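You operate a simulated robot arm through the tools that you are given. There is no shell and no other tool. Be economical: measure what you need, move in short steps, check, and stop when the job is done.

Carry out the task below with a simulated two-armed robot. There is one attempt and no reset: what you move stays moved.

JOB
Lay the purple mat in the white bay, free the white fin tip and carry it onto the mat.
Fine: stand catch free and stop back first; both hands all the way.
Where things are to end (x, y in the base frame): purple mat within 3 cm of [39, -78].

Only the result counts: the job must be done as asked and must still hold three seconds after the hand-in. Knocking over, shifting, dropping, spilling or breaking anything else fails it.

ROBOT AND FRAMES
Two 7-joint arms with two-finger grippers on one trunk, on a base that drives. Base frame: it is fixed to the floor where the robot stands at the start and does not move with it; the origin is under the middle of the robot, x ahead of it, y to its left, z up; the surface under the hand at the start is at about z = 78. Readings come in cm, rad, newtons and seconds.
The left shoulder is at the start at [5.1, 15.9, 108], the right one opposite. With the tool pointing down near the work surface each hand reaches from about 30 to 74 cm from the robot's upright axis, wherever it stands, measured 20 degrees to its own side. Places, roughly: purple mat [60, 0, 80]; stand catch [30, 0, 80]; stand stop [40, -30, 80]; white bay [50, -80, 80]. Payload 2.45 kg a hand.
The TCP of each hand is the grasp point between the finger pads, 2.6 cm short of the fingertips. In the tool frame z runs along the fingers and y along their closing line. The gripper opens to 9.6 cm. The gripper's body begins 6.9 cm behind the TCP.
Orientation is that of the tool frame in the base frame, as a unit quaternion [x, y, z, w]. With the fingers straight down and closing along the base's y, the tool's x points along the base's -x, its y along +y and its z along -z.

CONTROLS
- The arms move only by the tool nudge_tool. It takes "left_commands", "right_commands" or both (then of equal length, played together; a hand with none holds still); each is a list of rows, each a list of 3 entries, a list of its own where there are three numbers: the gripper command, from -1 (shut) to 1 (fully open), values between in proportion, then the shift along the base's x, y, z in units of 25 mm (1.0 is 25 mm), then the turn, a rotation vector about the base's x, y, z in units of 5 degrees (1.0 is 5 degrees). In form: [[gripper, [x, y, z], [rx, ry, rz]], ...]. A call has 1 to 12 rows; each row shifts and turns the commanded pose from where the row before left it. A call with a number of a shift or a turn outside -1 to 1 is refused whole. Rows are played at 5 a second. More than 5 cm and 0.15 rad between two rows, or a gripper value outside its range, and nothing of the call is played. Where a pose cannot be reached the arm comes as near as it can. A force on the tool above 50 N (or 10 N above the force at the start of the call, whichever is more), or a blocked arm, ends the call early, and 0.2 s more pass. The fingers move at their own pace and stop on an object; they squeeze with about 38 N. The grip force told is the motor's: it shows also when the fingers shut on nothing. Time passes only in rows, and 0.2 s behind the last, so rows that do not move let the fingers close. It gives the time, the measured TCP pose, the force on the tool (base axes), the opening and the grip force at its end, in the units of the frame above (readings bear some noise), with the torque about the TCP (base axes, N m) and any sound that the robot's microphone picked up.
- Cameras (640 x 400 px; columns grow to the right, rows downward): "scene" is now at [12.24, -3.25, 154.01]; the picture's right is [-0.47, -0.88, -0.00], its down [-0.78, 0.42, -0.46] and it looks along [0.41, -0.22, -0.89] (base axes); focal length 281 px, centre (320, 200). "left" rides on the left gripper at [8.2, -0.3, -9.8] in its tool frame; the picture's right is [0.04, 1.00, 0.00], its down [-0.73, 0.03, -0.68] and it looks along [-0.68, 0.03, 0.73] (tool axes); focal length 256 px, centre (320, 200). "right" rides on the right gripper at [8.2, 0.3, -9.8] in its tool frame; the picture's right is [-0.04, 1.00, 0.00], its down [-0.73, -0.03, -0.68] and it looks along [-0.68, -0.03, 0.73] (tool axes); focal length 256 px, centre (320, 200). There is no depth. A picture from a camera that has moved, and an enlarged one, comes with that camera's place and axes in the base frame and with its lens.
- get_image(camera): a new picture of that camera. The clock stands still meanwhile.
- lift_body(by): slides the trunk up (or, below 0, down) by that many cm; the arms and the scene camera ride with it, the base frame stays. It gives what a move gives, with no picture.
- drive_base(legs): drives the robot by 1 to 6 legs, each [ahead, left, turn to the left] in cm, cm and rad, along the robot's own axes; the way and the turn of a leg run together, so that a leg with both is an arc; at most 150 cm and 3.142 rad a leg. The arms and the cameras ride along, it lands a little off, and it stops where it bumps. It gives what a move gives.
- aim_head(pan, tilt): turns the head with the scene camera to pan (to the left, within 2.094 rad either way) and tilt (down, from -0.506 to 1.204), counted from straight ahead of the robot. It gives what a move gives.
- inspect(camera, box): a new picture of the part [left, top, right, bottom] of that camera's present view, enlarged. The clock stands still meanwhile.
- hand_in(): hands the job in; it is judged then, once.

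Go step by step. Nothing tells you exact positions but the pictures and the camera data: compare them with the known pose of the tool, close in by small moves and look again before you grip or let go. The budget is 120 turns and 88 pictures, counting those below and the enlarged ones. Unless the task says otherwise, let go and move clear before handing in, and close with one line.

The tools are called after ">>>" as a command line: name --argument value ..., lists and objects as JSON in quotes. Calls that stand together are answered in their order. nudge_tool: Moves the arms, as the interface text tells. Its arguments: {"type":"object","properties":{"left_commands":{"type":"array","items":{"type":"array"}},"right_commands":{"type":"array","items":{"type":"array"}}},"required":[]} The other tools are called the same way: lift_body (by) slides the trunk up or down; drive_base (legs) drives the base; aim_head (pan, tilt) turns the head that bears the scene camera; get_image (camera) takes a picture; inspect (camera, box) takes an enlarged picture of a part of a camera's view; hand_in () hands the job in.

At the start:

```text
clock: 0.0
left_ee_pos: [50.89, 1.38, 111.27]
left_tool_rot: [0.0, 1.0, 0.001, -0.001]
left_contact_force: [-1.2, 0.4, 0.1]
left_ft_torque: [0.01, 0.01, 0.03]
left_grip_width: 9.61
left_finger_force: 0.0
right_ee_pos: [36.16, -37.72, 110.89]
right_tool_rot: [0.0, 1.0, 0.001, -0.001]
right_contact_force: [-0.6, 0.0, 1.2]
right_ft_torque: [-0.01, 0.01, -0.03]
right_grip_width: 9.6
right_finger_force: 0.1
trunk travel left (down, up): [-25.0, 31.7]
robot x, y, heading: [-0.01, -0.23, -0.0]
head pan, tilt: [-0.494, 1.086]
```

scene: 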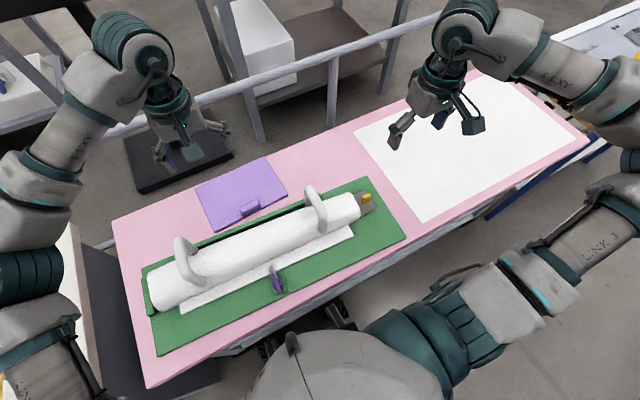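
right: 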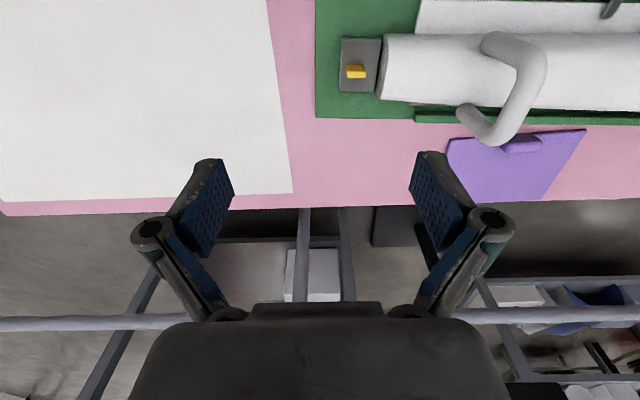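
left: 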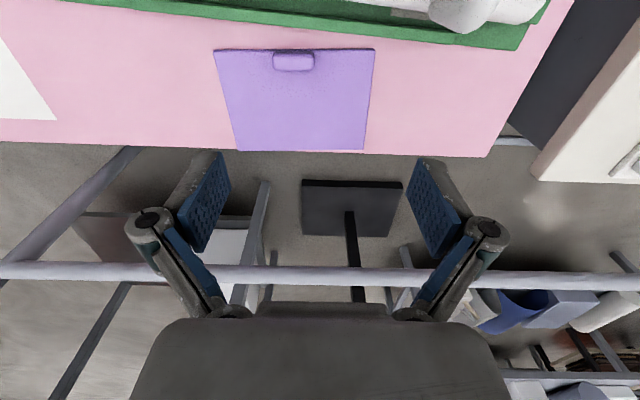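

I see a green stand holding a white beam with two hoop handles, a purple catch on the near side, a yellow stop at the right end, the purple mat behind it, and the white bay to the right. I'll look closer at the details first.

>>> inspect --camera "scene" --box '[220, 170, 420, 300]'

>>> inspect --camera "scene" --box '[110, 150, 310, 380]'

>>> inspect --camera "right" --box '[310, 0, 640, 206]'

```text
3.08 times, centred on (320, 235) of scene
camera zoom: at [12.24, -3.25, 154.01], right [-0.47, -0.88, 0.0], down [-0.78, 0.42, -0.46], along [0.41, -0.22, -0.89], focal length 865 px, centre (320, 92)
```

zoom: 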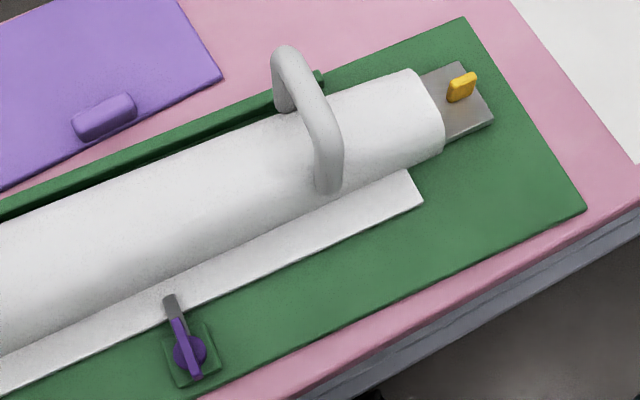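

```text
1.74 times, centred on (210, 265) of scene
camera zoom: at [12.24, -3.25, 154.01], right [-0.47, -0.88, 0.0], down [-0.78, 0.42, -0.46], along [0.41, -0.22, -0.89], focal length 489 px, centre (511, 87)
```

zoom: 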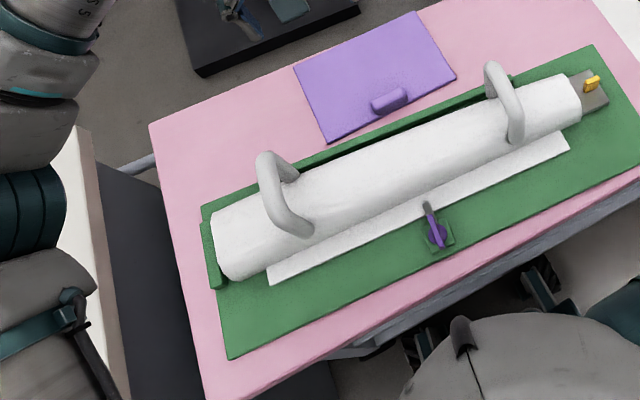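

```text
1.94 times, centred on (475, 103) of right
camera zoom: at [27.98, -37.4, 120.87], right [0.04, 1.0, 0.0], down [0.73, -0.03, 0.68], along [0.68, -0.03, -0.73], focal length 496 px, centre (19, 388)
```

zoom: 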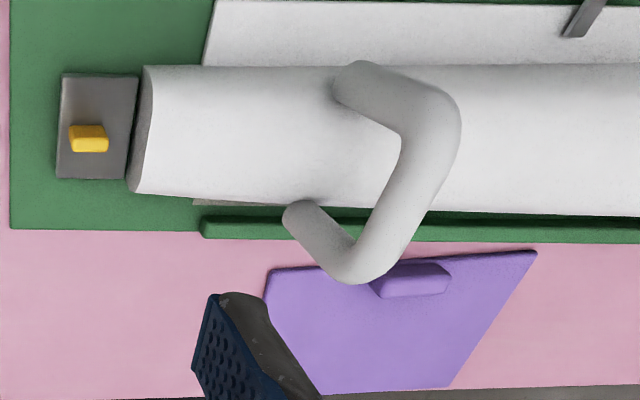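

Measuring from the picture: the catch is near (30, -0.6), the stop knob (40, -33), the mat is centred near (61.4, -2) with its tab at (54.4, -2.7), and the beam spans y from about -29 to +26 at x≈40. I'll zoom in tightly on the catch, stop and handles.

>>> inspect --camera "scene" --box '[256, 255, 304, 300]'

>>> inspect --camera "scene" --box '[340, 180, 388, 225]'

>>> inspect --camera "scene" --box '[150, 220, 230, 300]'

```text
8.89 times, centred on (280, 278) of scene
camera zoom: at [12.24, -3.25, 154.01], right [-0.47, -0.88, 0.0], down [-0.78, 0.42, -0.46], along [0.41, -0.22, -0.89], focal length 2498 px, centre (676, -489)
```

zoom: 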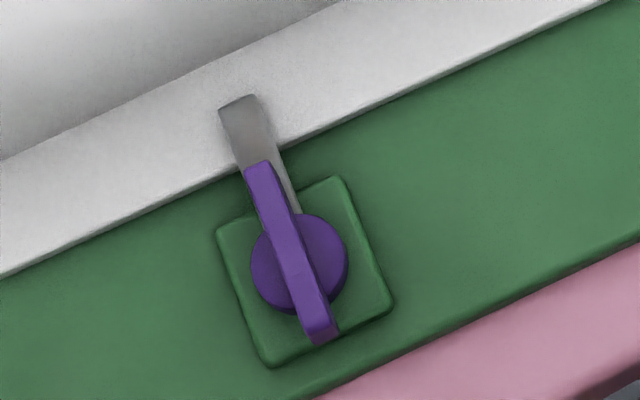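

```text
8.89 times, centred on (364, 202) of scene
camera zoom: at [12.24, -3.25, 154.01], right [-0.47, -0.88, 0.0], down [-0.78, 0.42, -0.46], along [0.41, -0.22, -0.89], focal length 2498 px, centre (-71, 178)
```

zoom: 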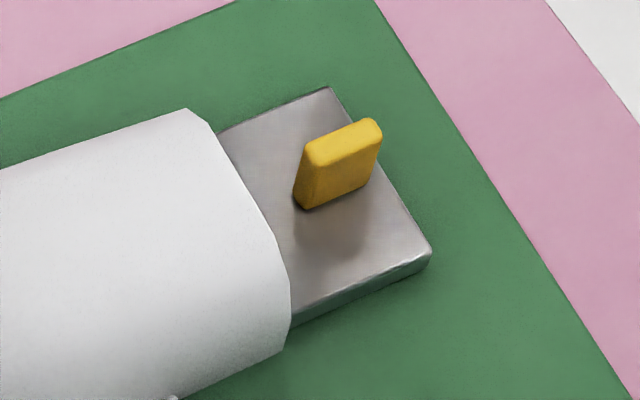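

```text
5.00 times, centred on (190, 260) of scene
camera zoom: at [12.24, -3.25, 154.01], right [-0.47, -0.88, 0.0], down [-0.78, 0.42, -0.46], along [0.41, -0.22, -0.89], focal length 1405 px, centre (970, -100)
```

zoom: 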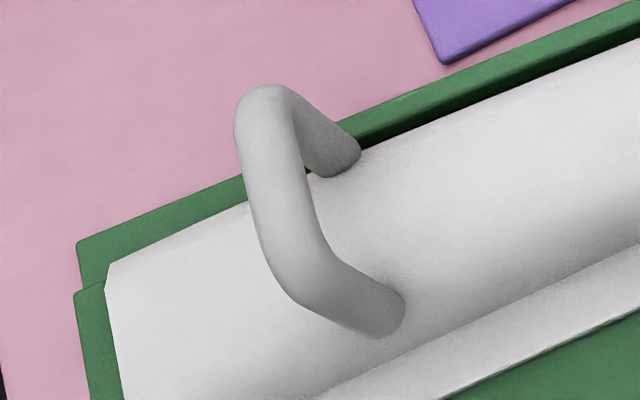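

The catch is a turn-button with a 5 cm bar lying along x at about (29.9, -0.5). The stop is a grey slide whose yellow knob is thin in x. I'll back off 10 cm to get comfortable reach, then approach the catch with the left hand and the stop with the right hand turned 90°.

>>> drive_base --legs '[[-10, 0, 0]]'

```text
clock: 1.1
left_ee_pos: [40.88, 1.47, 111.3]
left_tool_rot: [0.0, 1.0, 0.0, 0.001]
left_contact_force: [-0.8, 0.0, 0.0]
left_ft_torque: [0.0, -0.03, 0.02]
left_grip_width: 9.61
left_finger_force: 0.1
right_ee_pos: [25.83, -37.59, 111.12]
right_tool_rot: [0.0, 1.0, 0.0, 0.001]
right_contact_force: [-0.4, 0.0, -0.6]
right_ft_torque: [0.03, -0.03, 0.02]
right_grip_width: 9.6
right_finger_force: 0.0
trunk travel left (down, up): [-25.0, 31.7]
robot x, y, heading: [-9.23, 0.13, -0.003]
head pan, tilt: [-0.494, 1.086]
```

>>> nudge_tool --left_commands '[[0, [-0.44, -0.08, -0.3], [0, 0, 0]], [0, [-0.44, -0.08, -0.3], [0, 0, 0]], [0, [-0.44, -0.08, -0.3], [0, 0, 0]], [0, [-0.44, -0.08, -0.3], [0, 0, 0]], [0, [-0.44, -0.08, -0.3], [0, 0, 0]], [0, [-0.44, -0.08, -0.3], [0, 0, 0]], [0, [-0.44, -0.08, -0.3], [0, 0, 0]], [0, [-0.44, -0.08, -0.3], [0, 0, 0]], [0, [-0.44, -0.08, -0.3], [0, 0, 0]], [0, [-0.44, -0.08, -0.3], [0, 0, 0]], [0, [0, 0, -0.5], [0, 0, 0]], [0, [0, 0, -0.5], [0, 0, 0]]]' --right_commands '[[0, [0.2, -0.4, 0], [0, 0, 1]], [0, [0.2, -0.4, 0], [0, 0, 1]], [0, [0.2, -0.4, 0], [0, 0, 1]], [0, [0.2, -0.4, 0], [0, 0, 1]], [0, [0.2, 0, 0], [0, 0, 1]], [0, [0.2, 0, 0], [0, 0, 1]], [0, [0.2, 0, 0], [0, 0, 1]], [0, [0.2, 0, 0], [0, 0, 1]], [0, [0.2, 0, 0], [0, 0, 1]], [0, [0.2, 0, 0], [0, 0, 1]], [0, [0.2, 0, 0], [0, 0, 1]], [0, [0.2, 0, 0], [0, 0, 1]]]'

>>> nudge_tool --right_commands '[[0, [0.5, 0.5, -0.3], [0, 0, 1]], [0, [0.5, 0.5, -0.3], [0, 0, 1]], [0, [0.5, 0.5, -0.3], [0, 0, 1]], [0, [0.5, 0.5, -0.3], [0, 0, 1]], [0, [0.5, 0.5, -0.3], [0, 0, 1]], [0, [0.5, 0.5, -0.3], [0, 0, 1]], [0, [0.27, 0.33, -0.5], [0, 0, 0]], [0, [0, 0, -0.5], [0, 0, 0]]]'

>>> get_image --camera "right"

>>> get_image --camera "left"

>>> get_image --camera "scene"

```text
clock: 3.7
left_ee_pos: [29.35, -0.34, 101.68]
left_tool_rot: [0.0, 1.0, -0.002, 0.003]
left_contact_force: [-0.4, -0.8, -0.7]
left_ft_torque: [-0.01, 0.0, 0.02]
left_grip_width: 4.81
left_finger_force: 0.1
right_ee_pos: [25.54, -27.44, 108.32]
right_tool_rot: [-0.499, 0.867, 0.0, 0.003]
right_contact_force: [0.2, 0.5, -1.2]
right_ft_torque: [-0.02, 0.03, -0.01]
right_grip_width: 4.83
right_finger_force: 0.0
right hand out of reach, approached as far as the arm can: row 6, 7, 8, 9, 10, 11, 12
trunk travel left (down, up): [-25.0, 31.7]
robot x, y, heading: [-10.27, 0.26, -0.003]
head pan, tilt: [-0.494, 1.086]
```

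```text
clock: 5.5
left_ee_pos: [29.13, -0.46, 101.65]
left_tool_rot: [0.0, 1.0, -0.001, 0.003]
left_contact_force: [-0.9, -0.3, -0.5]
left_ft_torque: [-0.01, -0.02, 0.0]
left_grip_width: 4.8
left_finger_force: 0.1
right_ee_pos: [22.11, -9.37, 103.47]
right_tool_rot: [-0.706, 0.708, 0.002, 0.003]
right_contact_force: [0.1, 0.2, -0.1]
right_ft_torque: [-0.01, -0.02, -0.03]
right_grip_width: 4.8
right_finger_force: 0.1
right hand out of reach, approached as far as the arm can: row 1, 2, 3, 4, 5, 6, 7
trunk travel left (down, up): [-25.0, 31.7]
robot x, y, heading: [-9.68, 0.08, -0.001]
head pan, tilt: [-0.494, 1.086]
```

```text
78 pictures are left
camera right: at [21.74, -17.62, 113.6], right [-1.0, 0.04, 0.0], down [0.03, 0.73, 0.68], along [0.03, 0.68, -0.73], focal length 256 px, centre (320, 200)
```

right: 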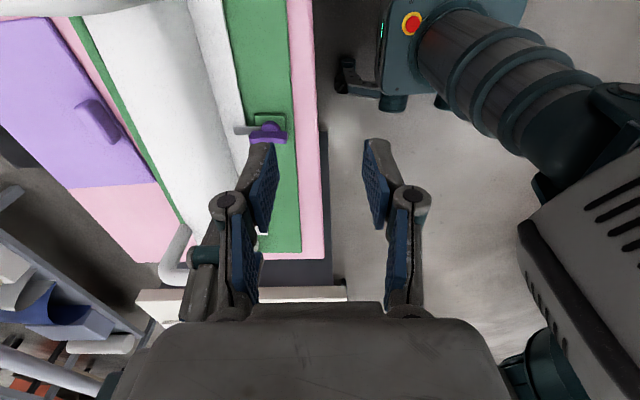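

```text
77 pictures are left
camera left: at [21.09, -0.68, 111.43], right [-0.04, 1.0, 0.0], down [0.73, 0.03, 0.68], along [0.68, 0.03, -0.73], focal length 256 px, centre (320, 200)
```

left: 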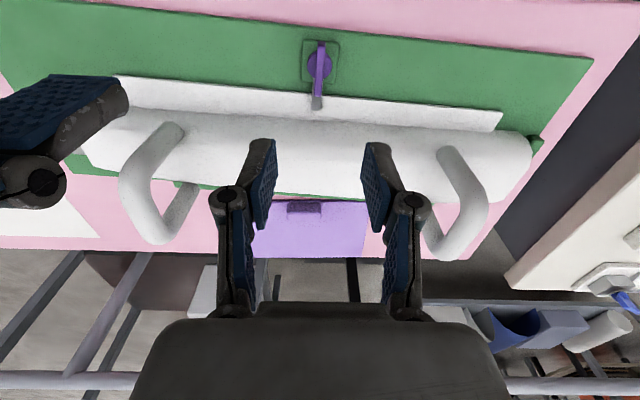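

```text
76 pictures are left
camera scene: at [2.48, -3.02, 154.01], right [-0.47, -0.88, 0.0], down [-0.78, 0.42, -0.46], along [0.41, -0.22, -0.89], focal length 281 px, centre (320, 200)
```

scene: 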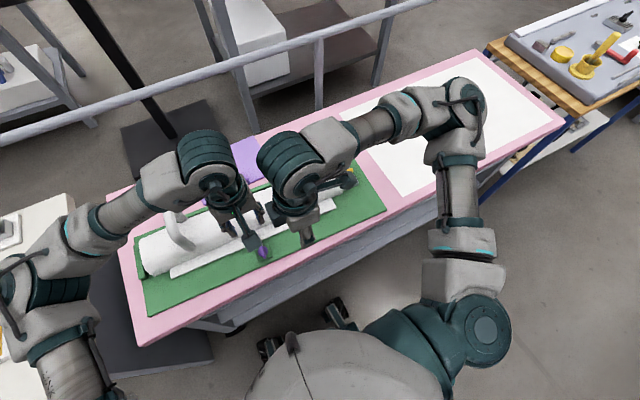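

The right hand couldn't hold the +90° turn and drifted toward the left hand. I'll turn it back, moving away to the right and up, and use the plain orientation for the stop instead.

>>> nudge_tool --right_commands '[[0, [0, -0.5, 0.3], [0, 0, -1]], [0, [0, -0.5, 0.3], [0, 0, -1]], [0, [0, -0.5, 0.3], [0, 0, -1]], [0, [0, -0.5, 0.3], [0, 0, -1]], [0, [0, -0.5, 0], [0, 0, -1]], [0, [0, -0.5, 0], [0, 0, -1]], [0, [0, -0.5, 0], [0, 0, -1]], [0, [0, -0.5, 0], [0, 0, -1]], [0, [0, -0.5, 0], [0, 0, -1]], [0, [0, -0.5, 0], [0, 0, -1]], [0, [0, -0.5, 0], [0, 0, -1]], [0, [0, -0.5, 0], [0, 0, -1]]]'

>>> nudge_tool --right_commands '[[0, [0, 0, 0], [0, 0, -1]], [0, [0, 0, 0], [0, 0, -1]], [0, [0, 0, 0], [0, 0, -1]], [0, [0, 0, 0], [0, 0, -1]], [0, [0, 0, 0], [0, 0, -1]], [0, [0, 0, 0], [0, 0, -1]]]'

```text
clock: 8.1
left_ee_pos: [29.29, -0.62, 101.7]
left_tool_rot: [0.001, 1.0, -0.001, 0.002]
left_contact_force: [-0.2, 0.5, 0.3]
left_ft_torque: [-0.01, -0.02, -0.02]
left_grip_width: 4.8
left_finger_force: 0.1
right_ee_pos: [22.28, -24.63, 106.59]
right_tool_rot: [-0.258, 0.966, 0.001, 0.003]
right_contact_force: [0.1, 0.6, 0.2]
right_ft_torque: [0.02, -0.02, -0.01]
right_grip_width: 4.78
right_finger_force: 0.0
trunk travel left (down, up): [-25.0, 31.7]
robot x, y, heading: [-9.77, -0.03, -0.001]
head pan, tilt: [-0.494, 1.086]
```

```text
clock: 9.5
left_ee_pos: [29.33, -0.54, 101.7]
left_tool_rot: [0.0, 1.0, -0.001, 0.003]
left_contact_force: [0.2, -1.1, 0.2]
left_ft_torque: [0.02, 0.03, -0.01]
left_grip_width: 4.81
left_finger_force: 0.1
right_ee_pos: [22.3, -24.6, 106.68]
right_tool_rot: [0.002, 1.0, -0.001, 0.004]
right_contact_force: [0.0, -0.3, -0.8]
right_ft_torque: [-0.04, -0.01, 0.0]
right_grip_width: 4.79
right_finger_force: 0.0
trunk travel left (down, up): [-25.0, 31.7]
robot x, y, heading: [-9.75, -0.15, -0.006]
head pan, tilt: [-0.494, 1.086]
```

>>> nudge_tool --left_commands '[[0, [0, 0, -0.8], [0, 0, 0]], [0, [0, 0, -0.8], [0, 0, 0]], [0, [0, 0, -0.8], [0, 0, 0]], [0, [0, 0, -0.8], [0, 0, 0]], [0, [0, 0, -0.8], [0, 0, 0]], [0, [0, 0, -0.8], [0, 0, 0]]]' --right_commands '[[0, [0.4, -0.6, -0.2], [0, 0, 0]], [0, [0.4, -0.6, -0.2], [0, 0, 0]], [0, [0.4, -0.6, -0.2], [0, 0, 0]], [0, [0.4, -0.6, -0.2], [0, 0, 0]], [0, [0.4, -0.6, -0.2], [0, 0, 0]], [0, [0.4, -0.6, -0.2], [0, 0, 0]]]'

>>> get_image --camera "right"

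>>> get_image --camera "left"

```text
clock: 10.9
left_ee_pos: [29.31, -0.41, 89.46]
left_tool_rot: [0.0, 1.0, -0.001, 0.002]
left_contact_force: [-0.4, 0.7, 0.3]
left_ft_torque: [0.0, 0.01, 0.0]
left_grip_width: 4.8
left_finger_force: 0.1
right_ee_pos: [28.3, -33.64, 103.5]
right_tool_rot: [0.0, 1.0, -0.001, 0.003]
right_contact_force: [0.5, -0.3, -0.8]
right_ft_torque: [0.01, 0.05, 0.01]
right_grip_width: 4.79
right_finger_force: 0.1
trunk travel left (down, up): [-25.0, 31.7]
robot x, y, heading: [-9.8, -0.22, -0.005]
head pan, tilt: [-0.494, 1.086]
```

```text
75 pictures are left
camera right: at [20.09, -33.32, 113.53], right [0.04, 1.0, 0.0], down [0.73, -0.03, 0.68], along [0.68, -0.03, -0.73], focal length 256 px, centre (320, 200)
```

right: 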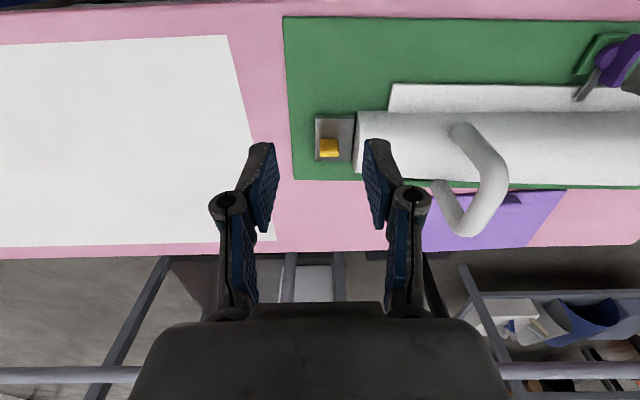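

```text
74 pictures are left
camera left: at [21.16, -0.72, 99.27], right [-0.04, 1.0, 0.0], down [0.73, 0.03, 0.68], along [0.68, 0.03, -0.73], focal length 256 px, centre (320, 200)
```

left: 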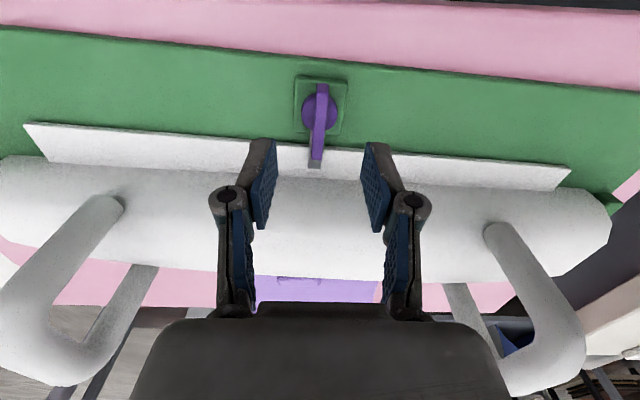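

>>> nudge_tool --left_commands '[[0, [0, 0, -0.5], [0, 0, 0]], [0, [0, 0, -0.5], [0, 0, 0]], [0, [0, 0, -0.5], [0, 0, 0]], [0, [0, 0, -0.5], [0, 0, 0]], [0, [0, 0, -0.25], [0, 0, 0]], [0, [0, 0, 0], [0, 0, 0]]]' --right_commands '[[-0.05, [0.75, 0, -0.5], [0, 0, 0]], [-0.05, [0.75, 0, -0.8], [0, 0, 0]], [-0.05, [0.75, 0, -0.8], [0, 0, 0]], [-0.05, [0.75, 0, -0.8], [0, 0, 0]], [-0.05, [0.75, 0, -0.8], [0, 0, 0]], [-0.05, [0.75, 0, -0.8], [0, 0, 0]]]'

>>> get_image --camera "right"

>>> get_image --camera "left"

```text
clock: 12.3
left_ee_pos: [29.36, -0.36, 83.96]
left_tool_rot: [0.0, 1.0, -0.001, 0.003]
left_contact_force: [0.3, -0.5, 0.0]
left_ft_torque: [-0.01, -0.01, 0.0]
left_grip_width: 4.79
left_finger_force: 0.0
right_ee_pos: [39.68, -33.53, 92.17]
right_tool_rot: [-0.001, 1.0, -0.001, 0.003]
right_contact_force: [0.2, -0.8, -0.6]
right_ft_torque: [0.02, 0.05, 0.0]
right_grip_width: 4.57
right_finger_force: 0.1
trunk travel left (down, up): [-25.0, 31.7]
robot x, y, heading: [-9.9, 0.09, 0.003]
head pan, tilt: [-0.494, 1.086]
```

```text
73 pictures are left
camera right: at [31.52, -33.2, 102.16], right [0.04, 1.0, 0.0], down [0.73, -0.03, 0.68], along [0.68, -0.03, -0.73], focal length 256 px, centre (320, 200)
```

right: 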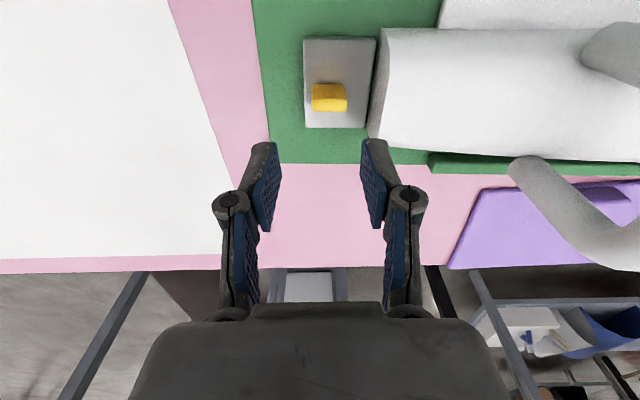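

```text
72 pictures are left
camera left: at [21.22, -0.68, 93.73], right [-0.04, 1.0, 0.0], down [0.73, 0.03, 0.68], along [0.68, 0.03, -0.73], focal length 256 px, centre (320, 200)
```

left: 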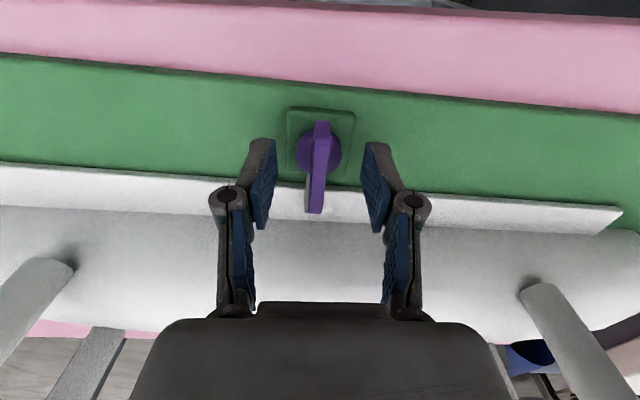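

The left fingers straddle the catch bar, so I'll close on it. The gap between the knob and the beam end is only about 2 cm, so I'll turn the right hand −90° to grip the knob's thin sides instead.

>>> nudge_tool --left_commands '[[-1, [0, 0, 0], [0, 0, 0]], [-1, [0, 0, 0], [0, 0, 0]], [-1, [0, 0, 0], [0, 0, 0]], [-1, [0, 0, 0], [0, 0, 0]], [-1, [0, 0, 0], [0, 0, 0]], [-1, [0, 0, 0], [0, 0, 0]], [-1, [0, 0, 0], [0, 0, 0]], [-1, [0, 0, 0], [0, 0, 0]], [-1, [0, 0, 0], [0, 0, 0]]]' --right_commands '[[-0.05, [0, 0, 0.2], [0, 0, -1]], [-0.05, [0, 0, 0.2], [0, 0, -1]], [-0.05, [0, 0, 0.2], [0, 0, -1]], [-0.05, [0, 0, 0.2], [0, 0, -1]], [-0.05, [0, 0, 0], [0, 0, -1]], [-0.05, [0, 0, 0], [0, 0, -1]], [-0.05, [0, 0, 0], [0, 0, -1]], [-0.05, [0, 0, 0], [0, 0, -1]], [-0.05, [0, 0, 0], [0, 0, -1]]]'

```text
clock: 14.3
left_ee_pos: [29.24, -0.52, 83.96]
left_tool_rot: [0.0, 1.0, -0.001, 0.003]
left_contact_force: [-2.5, -6.1, 8.2]
left_ft_torque: [-0.15, 0.21, 0.02]
left_grip_width: 0.78
left_finger_force: 35.8
right_ee_pos: [39.37, -33.57, 94.42]
right_tool_rot: [0.383, 0.924, -0.002, 0.002]
right_contact_force: [-0.2, -0.3, 0.1]
right_ft_torque: [-0.02, 0.01, 0.03]
right_grip_width: 4.55
right_finger_force: 0.1
trunk travel left (down, up): [-25.0, 31.7]
robot x, y, heading: [-10.21, 0.23, 0.001]
head pan, tilt: [-0.494, 1.086]
```

The left hand holds the bar (0.78 cm thick) and the right hand is turning without trouble. Next I'll start turning the catch +45° and bring the right hand to −90°.

>>> nudge_tool --left_commands '[[-1, [0, 0, 0], [0, 0, 1]], [-1, [0, 0, 0], [0, 0, 1]], [-1, [0, 0, 0], [0, 0, 1]], [-1, [0, 0, 0], [0, 0, 1]], [-1, [0, 0, 0], [0, 0, 1]], [-1, [0, 0, 0], [0, 0, 1]], [-1, [0, 0, 0], [0, 0, 1]], [-1, [0, 0, 0], [0, 0, 1]], [-1, [0, 0, 0], [0, 0, 1]]]' --right_commands '[[-0.05, [0, 0, 0], [0, 0, -1]], [-0.05, [0, 0, 0], [0, 0, -1]], [-0.05, [0, 0, 0], [0, 0, -1]], [-0.05, [0, 0, 0], [0, 0, -1]], [-0.05, [0, 0, 0], [0, 0, -1]], [-0.05, [0, 0, 0], [0, 0, -1]], [-0.05, [0, 0, 0], [0, 0, -1]], [-0.05, [0, 0, 0], [0, 0, -1]], [-0.05, [0, 0, 0], [0, 0, -1]]]'

>>> get_image --camera "left"

>>> get_image --camera "right"

```text
clock: 16.3
left_ee_pos: [29.26, -0.61, 84.06]
left_tool_rot: [-0.383, 0.924, 0.001, 0.005]
left_contact_force: [4.3, -16.3, 15.8]
left_ft_torque: [-0.79, 0.34, -0.13]
left_grip_width: 0.78
left_finger_force: 36.1
right_ee_pos: [39.49, -33.79, 94.38]
right_tool_rot: [0.707, 0.707, -0.003, 0.001]
right_contact_force: [-0.5, 0.3, 0.8]
right_ft_torque: [0.03, 0.0, -0.01]
right_grip_width: 4.56
right_finger_force: 0.1
trunk travel left (down, up): [-25.0, 31.7]
robot x, y, heading: [-9.62, 0.1, 0.003]
head pan, tilt: [-0.494, 1.086]
```

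```text
71 pictures are left
camera left: at [23.75, -6.61, 93.81], right [-0.74, 0.68, 0.0], down [0.49, 0.54, 0.68], along [0.47, 0.5, -0.73], focal length 256 px, centre (320, 200)
```

left: 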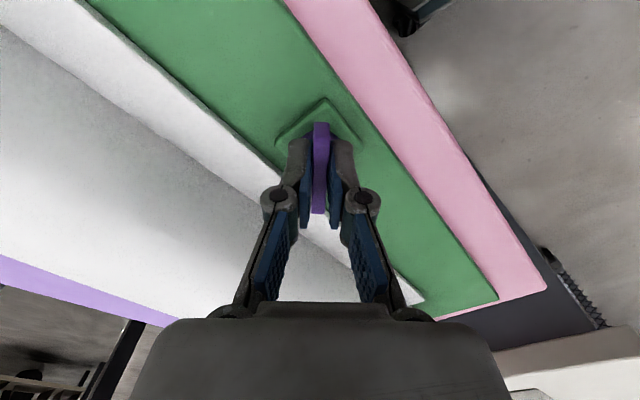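

```text
70 pictures are left
camera right: at [39.89, -25.48, 104.27], right [1.0, -0.04, 0.0], down [-0.03, -0.73, 0.68], along [-0.03, -0.68, -0.73], focal length 256 px, centre (320, 200)
```

right: 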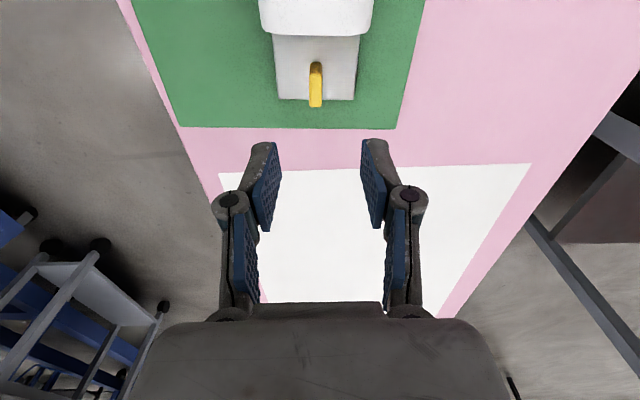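

>>> nudge_tool --left_commands '[[-1, [0, -0.02, 0.03], [0, 0, 1]], [-1, [0, -0.02, 0.03], [0, 0, 1]], [-1, [0, -0.02, 0.03], [0, 0, 1]], [-1, [0, -0.02, 0], [0, 0, 1]], [-1, [0, 0, 0], [0, 0, 1]], [-1, [0, 0, 0], [0, 0, 1]], [-1, [0, 0, 0], [0, 0, 1]], [-1, [0, 0, 0], [0, 0, 1]], [-1, [0, 0, 0], [0, 0, 1]]]' --right_commands '[[-0.05, [-0.12, 0.15, -0.5], [0, 0, 0]], [-0.05, [0, 0, -0.5], [0, 0, 0]], [-0.05, [0, 0, -0.5], [0, 0, 0]], [-0.05, [0, 0, -0.5], [0, 0, 0]], [-0.05, [0, 0, -0.5], [0, 0, 0]], [-0.05, [0, 0, -0.5], [0, 0, 0]], [-0.05, [0, 0, -0.5], [0, 0, 0]], [-0.05, [0, 0, -0.4], [0, 0, 0]], [-0.05, [0, 0, 0], [0, 0, 0]]]'

>>> get_image --camera "left"

>>> get_image --camera "right"

```text
clock: 18.3
left_ee_pos: [29.35, -0.6, 84.25]
left_tool_rot: [0.707, -0.707, -0.002, -0.003]
left_contact_force: [0.8, 3.0, -0.1]
left_ft_torque: [-0.04, 0.0, -0.87]
left_grip_width: 0.82
left_finger_force: 36.1
right_ee_pos: [39.31, -33.18, 84.7]
right_tool_rot: [0.707, 0.707, -0.003, 0.0]
right_contact_force: [0.4, 0.2, -0.3]
right_ft_torque: [0.01, 0.01, 0.01]
right_grip_width: 4.55
right_finger_force: 0.2
trunk travel left (down, up): [-25.0, 31.7]
robot x, y, heading: [-9.68, -0.25, -0.0]
head pan, tilt: [-0.494, 1.086]
```

```text
69 pictures are left
camera left: at [29.7, -8.84, 93.99], right [-1.0, -0.04, 0.0], down [-0.03, 0.73, 0.68], along [-0.03, 0.68, -0.73], focal length 256 px, centre (320, 200)
```

left: 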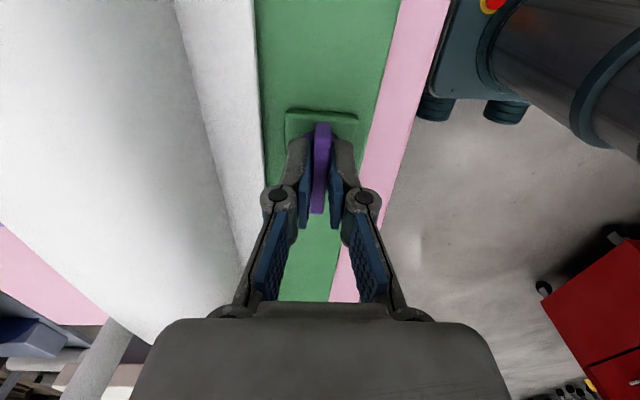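

```text
68 pictures are left
camera right: at [39.61, -24.91, 94.53], right [1.0, -0.04, 0.0], down [-0.03, -0.73, 0.68], along [-0.03, -0.68, -0.73], focal length 256 px, centre (320, 200)
```

right: 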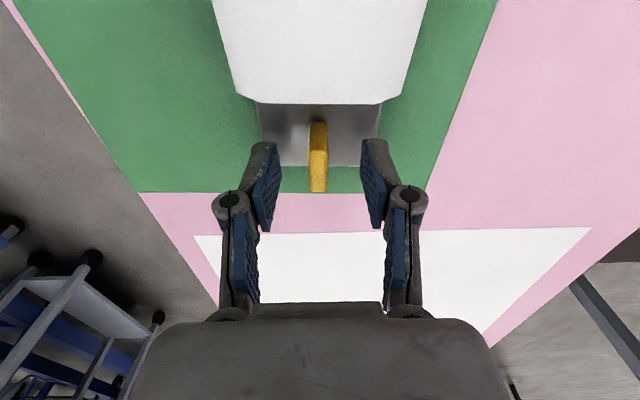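

The catch bar is now at 90°, with the tongue clear of the flange. I'll open and lift the left hand, and close the right hand on the knob 0.8 cm lower.

>>> nudge_tool --left_commands '[[-0.4, [0, 0, 0], [0, 0, 0]], [-0.4, [0, 0, 0], [0, 0, 0]], [-0.4, [0, 0, 0.6], [0, 0, 0]], [-0.4, [0, 0, 1], [0, 0, 0]], [-0.4, [0, 0, 1], [0, 0, 0]], [-0.4, [0, 0, 1], [0, 0, 0]]]' --right_commands '[[-0.05, [0, -0.05, -0.3], [0, 0, 0]], [-0.05, [0, 0, 0], [0, 0, 0]], [-1, [0, 0, 0], [0, 0, 0]], [-1, [0, 0, 0], [0, 0, 0]], [-1, [0, 0, 0], [0, 0, 0]], [-1, [0, 0, 0], [0, 0, 0]]]'

>>> get_image --camera "left"

```text
clock: 19.7
left_ee_pos: [29.41, -0.73, 93.25]
left_tool_rot: [0.707, -0.707, -0.003, -0.003]
left_contact_force: [0.3, -0.5, 0.1]
left_ft_torque: [-0.02, 0.0, 0.04]
left_grip_width: 2.9
left_finger_force: 0.0
right_ee_pos: [39.09, -33.31, 83.85]
right_tool_rot: [0.708, 0.707, -0.003, 0.0]
right_contact_force: [-4.7, -0.4, 0.2]
right_ft_torque: [-0.11, 0.1, -0.75]
right_grip_width: 1.0
right_finger_force: 37.3
trunk travel left (down, up): [-25.0, 31.7]
robot x, y, heading: [-9.73, 0.07, -0.002]
head pan, tilt: [-0.494, 1.086]
```

```text
67 pictures are left
camera left: at [29.68, -8.83, 103.09], right [-1.0, -0.04, 0.0], down [-0.03, 0.73, 0.68], along [-0.03, 0.68, -0.73], focal length 256 px, centre (320, 200)
```

left: 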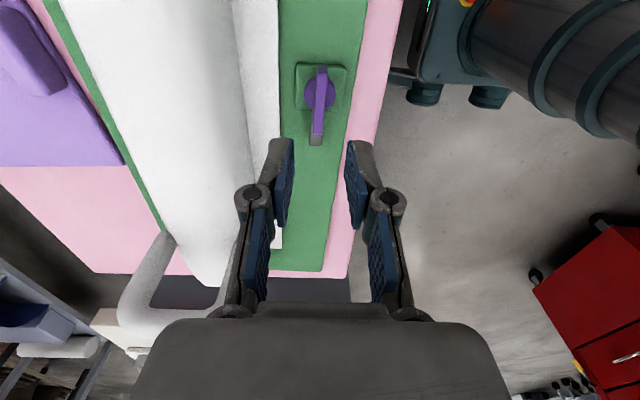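

The catch stays turned with its tongue clear. Now I'll slide the stop back in −y.

>>> nudge_tool --right_commands '[[-1, [0, -0.25, 0], [0, 0, 0]], [-1, [0, -0.25, 0], [0, 0, 0]], [-1, [0, -0.25, 0], [0, 0, 0]], [-1, [0, -0.25, 0], [0, 0, 0]], [-1, [0, -0.25, 0], [0, 0, 0]], [-1, [0, -0.25, 0], [0, 0, 0]]]'

>>> get_image --camera "right"

```text
clock: 21.1
left_ee_pos: [29.48, -0.48, 93.33]
left_tool_rot: [-0.707, 0.707, 0.002, 0.003]
left_contact_force: [-0.1, 0.3, 0.0]
left_ft_torque: [0.04, 0.04, -0.02]
left_grip_width: 2.86
left_finger_force: 0.0
right_ee_pos: [39.27, -36.93, 83.82]
right_tool_rot: [0.707, 0.707, -0.004, 0.001]
right_contact_force: [-0.2, 5.5, 0.1]
right_ft_torque: [0.51, 0.0, -0.75]
right_grip_width: 1.0
right_finger_force: 37.3
trunk travel left (down, up): [-25.0, 31.7]
robot x, y, heading: [-9.83, 0.04, 0.002]
head pan, tilt: [-0.494, 1.086]
```

```text
66 pictures are left
camera right: at [39.66, -28.69, 93.8], right [1.0, -0.04, 0.0], down [-0.03, -0.73, 0.68], along [-0.03, -0.68, -0.73], focal length 256 px, centre (320, 200)
```

right: 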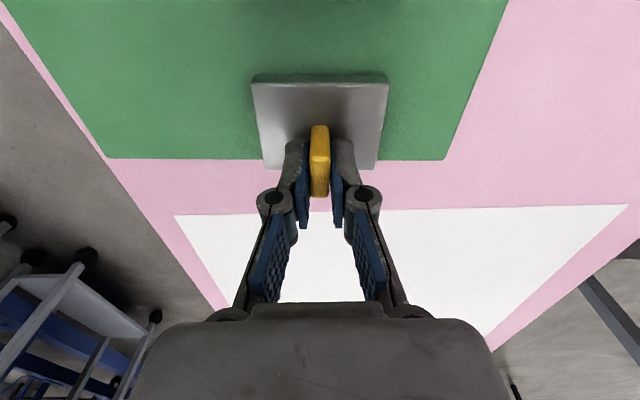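

>>> nudge_tool --right_commands '[[-1, [0, -0.25, 0], [0, 0, 0]], [-1, [0, -0.25, 0], [0, 0, 0]], [-1, [0, 0, 0], [0, 0, 0]]]'

```text
clock: 21.9
left_ee_pos: [29.27, -0.71, 93.29]
left_tool_rot: [-0.707, 0.708, 0.002, 0.003]
left_contact_force: [-0.3, 0.1, 0.1]
left_ft_torque: [0.01, 0.0, 0.01]
left_grip_width: 2.87
left_finger_force: 0.1
right_ee_pos: [39.35, -38.34, 83.83]
right_tool_rot: [0.708, 0.707, -0.004, 0.001]
right_contact_force: [1.0, 4.2, 1.0]
right_ft_torque: [0.45, -0.07, -0.78]
right_grip_width: 0.99
right_finger_force: 36.7
trunk travel left (down, up): [-25.0, 31.7]
robot x, y, heading: [-9.92, 0.16, 0.001]
head pan, tilt: [-0.494, 1.086]
```

>>> nudge_tool --right_commands '[[-1, [0, -0.25, 0], [0, 0, 0]], [-1, [0, -0.25, 0], [0, 0, 0]], [-1, [0, 0, 0], [0, 0, 0]]]'

>>> get_image --camera "right"

```text
clock: 22.7
left_ee_pos: [29.16, -0.66, 93.32]
left_tool_rot: [-0.706, 0.708, 0.002, 0.003]
left_contact_force: [0.7, -0.6, -0.1]
left_ft_torque: [0.02, -0.02, 0.01]
left_grip_width: 2.88
left_finger_force: 0.0
right_ee_pos: [39.31, -39.45, 83.8]
right_tool_rot: [0.707, 0.707, -0.004, 0.001]
right_contact_force: [0.7, 6.3, -0.1]
right_ft_torque: [0.3, -0.03, -0.79]
right_grip_width: 0.96
right_finger_force: 36.9
trunk travel left (down, up): [-25.0, 31.7]
robot x, y, heading: [-9.57, 0.11, -0.001]
head pan, tilt: [-0.494, 1.086]
```

```text
65 pictures are left
camera right: at [39.62, -31.18, 93.79], right [1.0, -0.04, 0.0], down [-0.03, -0.73, 0.68], along [-0.03, -0.68, -0.73], focal length 256 px, centre (320, 200)
```

right: 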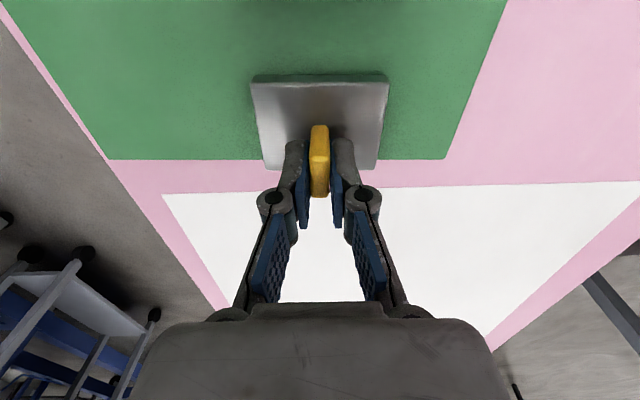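

The green stand's edge seems to have moved along with my hand in the last two pulls, so the stop had probably reached its limit already. I'll check against the earlier left-hand view.

>>> get_image --camera "left"

>>> get_image --camera "scene"

```text
64 pictures are left
camera left: at [29.71, -8.78, 103.05], right [-1.0, -0.04, 0.0], down [-0.03, 0.73, 0.68], along [-0.03, 0.68, -0.73], focal length 256 px, centre (320, 200)
```

left: 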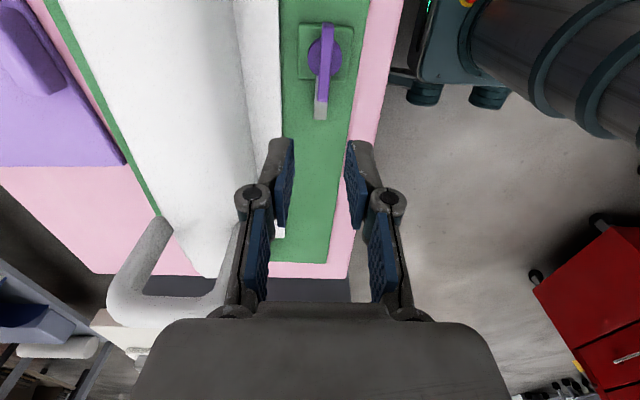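

```text
63 pictures are left
camera scene: at [2.54, -3.0, 154.01], right [-0.47, -0.88, 0.0], down [-0.78, 0.42, -0.46], along [0.41, -0.22, -0.89], focal length 281 px, centre (320, 200)
```

scene: 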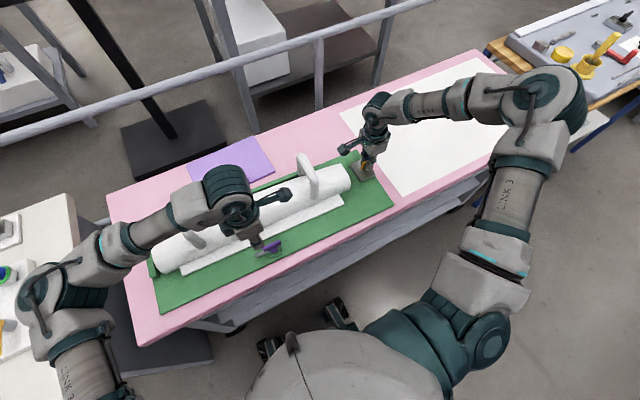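

The stand did shift about 2.5 cm toward −y, because the stop's limit is about 3.6 cm of travel. I'll push it back by re-gripping the catch bar with the left hand and moving both hands +y together, so the stop stays back.

>>> nudge_tool --left_commands '[[-0.3, [0, -0.98, 0], [0, 0, 0]], [-0.3, [0, 0, -0.9], [0, 0, 0]], [-0.3, [0, 0, -0.9], [0, 0, 0]], [-0.3, [0, 0, -0.9], [0, 0, 0]], [-0.3, [0, 0, -0.9], [0, 0, 0]], [-0.3, [0, 0, 0], [0, 0, 0]]]'

>>> get_image --camera "left"

```text
clock: 24.1
left_ee_pos: [29.16, -3.14, 84.21]
left_tool_rot: [0.707, -0.707, -0.002, -0.004]
left_contact_force: [0.0, 0.4, 0.2]
left_ft_torque: [0.0, -0.01, 0.0]
left_grip_width: 3.34
left_finger_force: 0.1
right_ee_pos: [39.23, -39.49, 83.83]
right_tool_rot: [0.707, 0.708, -0.003, 0.001]
right_contact_force: [0.5, -0.4, 1.6]
right_ft_torque: [-0.01, -0.03, -0.73]
right_grip_width: 0.98
right_finger_force: 37.5
trunk travel left (down, up): [-25.0, 31.7]
robot x, y, heading: [-9.52, -0.09, 0.003]
head pan, tilt: [-0.494, 1.086]
```

```text
62 pictures are left
camera left: at [29.6, -11.3, 94.02], right [-1.0, -0.04, 0.0], down [-0.03, 0.73, 0.68], along [-0.03, 0.68, -0.73], focal length 256 px, centre (320, 200)
```

left: 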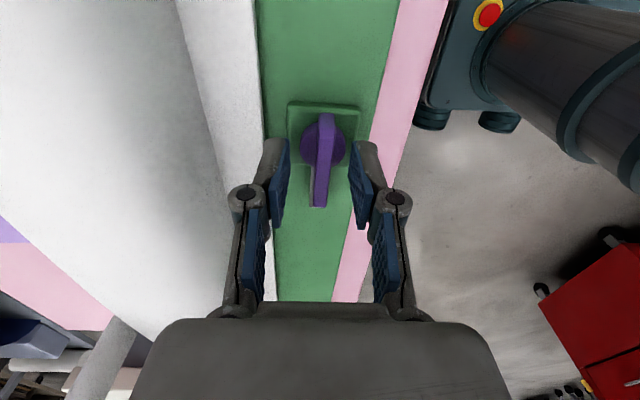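

>>> nudge_tool --left_commands '[[-1, [0, 0, 0], [0, 0, 0]], [-1, [0, 0, 0], [0, 0, 0]], [-1, [0, 0, 0], [0, 0, 0]], [-1, [0, 0.2, 0], [0, 0, 0]], [-1, [0, 0.2, 0], [0, 0, 0]], [-1, [0, 0.2, 0], [0, 0, 0]], [-1, [0, 0.2, 0], [0, 0, 0]], [-1, [0, 0.2, 0], [0, 0, 0]], [-1, [0, 0, 0], [0, 0, 0]]]' --right_commands '[[-1, [0, 0, 0], [0, 0, 0]], [-1, [0, 0, 0], [0, 0, 0]], [-1, [0, 0, 0], [0, 0, 0]], [-1, [0, 0.2, 0], [0, 0, 0]], [-1, [0, 0.2, 0], [0, 0, 0]], [-1, [0, 0.2, 0], [0, 0, 0]], [-1, [0, 0.2, 0], [0, 0, 0]], [-1, [0, 0.2, 0], [0, 0, 0]], [-1, [0, 0, 0], [0, 0, 0]]]'

>>> get_image --camera "right"

>>> get_image --camera "left"

```text
clock: 26.1
left_ee_pos: [29.37, -0.64, 84.32]
left_tool_rot: [-0.707, 0.707, 0.001, 0.003]
left_contact_force: [-0.3, -8.1, 0.3]
left_ft_torque: [-0.47, 0.03, -0.91]
left_grip_width: 0.83
left_finger_force: 36.5
right_ee_pos: [39.2, -37.0, 83.81]
right_tool_rot: [0.707, 0.708, -0.003, 0.0]
right_contact_force: [0.6, 1.9, 4.8]
right_ft_torque: [0.38, -0.04, -0.79]
right_grip_width: 0.96
right_finger_force: 36.7
trunk travel left (down, up): [-25.0, 31.7]
robot x, y, heading: [-9.77, -0.4, -0.007]
head pan, tilt: [-0.494, 1.086]
```

```text
61 pictures are left
camera right: at [39.58, -28.72, 93.8], right [1.0, -0.04, 0.0], down [-0.03, -0.73, 0.68], along [-0.03, -0.68, -0.73], focal length 256 px, centre (320, 200)
```

right: 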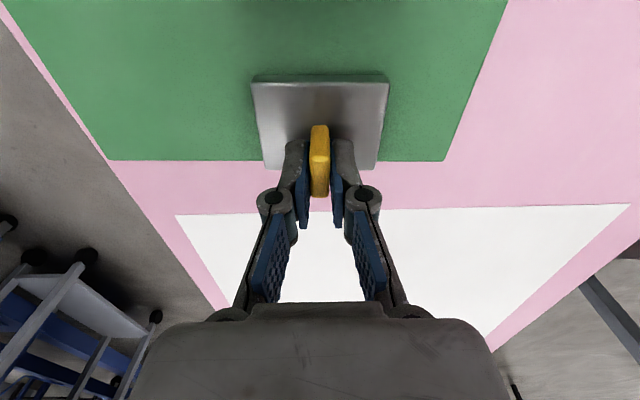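

```text
60 pictures are left
camera left: at [29.66, -8.79, 94.04], right [-1.0, -0.04, 0.0], down [-0.03, 0.73, 0.68], along [-0.03, 0.68, -0.73], focal length 256 px, centre (320, 200)
```

left: 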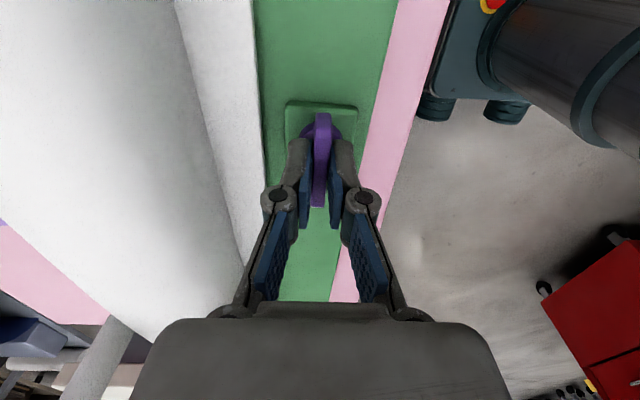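

>>> nudge_tool --left_commands '[[-1, [0, 0.06, 0], [0, 0, 0]], [-1, [0, 0.06, 0], [0, 0, 0]], [-1, [0, 0, 0], [0, 0, 0]]]' --right_commands '[[-1, [0, 0.06, 0], [0, 0, 0]], [-1, [0, 0.06, 0], [0, 0, 0]], [-1, [0, 0, 0], [0, 0, 0]]]'

>>> nudge_tool --left_commands '[[-0.4, [0, 0, 0], [0, 0, 0]], [-0.4, [0, 0, 0], [0, 0, 0]], [-0.4, [0, -0.06, 0.6], [0, 0, 0]], [-0.4, [0, -0.06, 1], [0, 0, 0]], [-0.4, [0, 0, 1], [0, 0, 0]], [-0.4, [0, 0, 1], [0, 0, 0]]]' --right_commands '[[-0.5, [0, 0, 0], [0, 0, 0]], [-0.5, [0, 0, 0], [0, 0, 0]], [-0.5, [0, 0, 0.6], [0, 0, 0]], [-0.5, [0, 0, 1], [0, 0, 0]], [-0.5, [0, 0, 1], [0, 0, 0]], [-0.5, [0, 0, 1], [0, 0, 0]]]'

>>> get_image --camera "left"

>>> get_image --camera "right"

```text
clock: 26.9
left_ee_pos: [29.29, -0.37, 84.19]
left_tool_rot: [-0.707, 0.707, 0.003, 0.004]
left_contact_force: [-1.2, -9.4, 0.3]
left_ft_torque: [-0.13, 0.06, -0.84]
left_grip_width: 0.81
left_finger_force: 36.4
right_ee_pos: [39.13, -36.66, 83.84]
right_tool_rot: [0.707, 0.707, -0.003, 0.0]
right_contact_force: [2.0, -0.3, 4.2]
right_ft_torque: [-0.07, -0.03, -0.77]
right_grip_width: 0.98
right_finger_force: 37.2
trunk travel left (down, up): [-25.0, 31.7]
robot x, y, heading: [-9.7, 0.04, -0.001]
head pan, tilt: [-0.494, 1.086]
```

```text
clock: 28.3
left_ee_pos: [29.26, -0.58, 93.27]
left_tool_rot: [-0.707, 0.707, 0.002, 0.003]
left_contact_force: [0.7, 0.4, -0.3]
left_ft_torque: [-0.01, 0.02, 0.03]
left_grip_width: 2.86
left_finger_force: 0.0
right_ee_pos: [39.1, -36.55, 92.9]
right_tool_rot: [0.707, 0.707, -0.003, 0.0]
right_contact_force: [0.6, -0.7, -0.5]
right_ft_torque: [0.0, -0.01, 0.0]
right_grip_width: 2.44
right_finger_force: 0.0
trunk travel left (down, up): [-25.0, 31.7]
robot x, y, heading: [-9.7, 0.47, -0.003]
head pan, tilt: [-0.494, 1.086]
```

```text
59 pictures are left
camera left: at [29.63, -8.77, 103.08], right [-1.0, -0.04, 0.0], down [-0.03, 0.73, 0.68], along [-0.03, 0.68, -0.73], focal length 256 px, centre (320, 200)
```

left: 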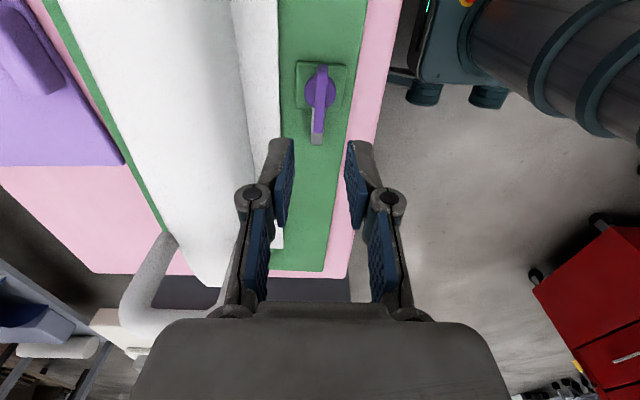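

```text
58 pictures are left
camera right: at [39.54, -28.38, 102.88], right [1.0, -0.04, 0.0], down [-0.03, -0.73, 0.68], along [-0.03, -0.68, -0.73], focal length 256 px, centre (320, 200)
```

right: 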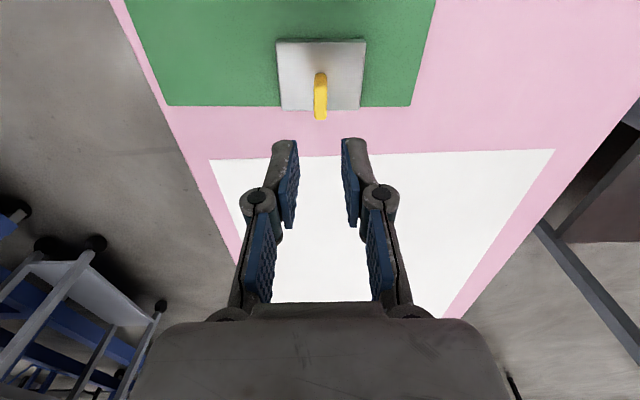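

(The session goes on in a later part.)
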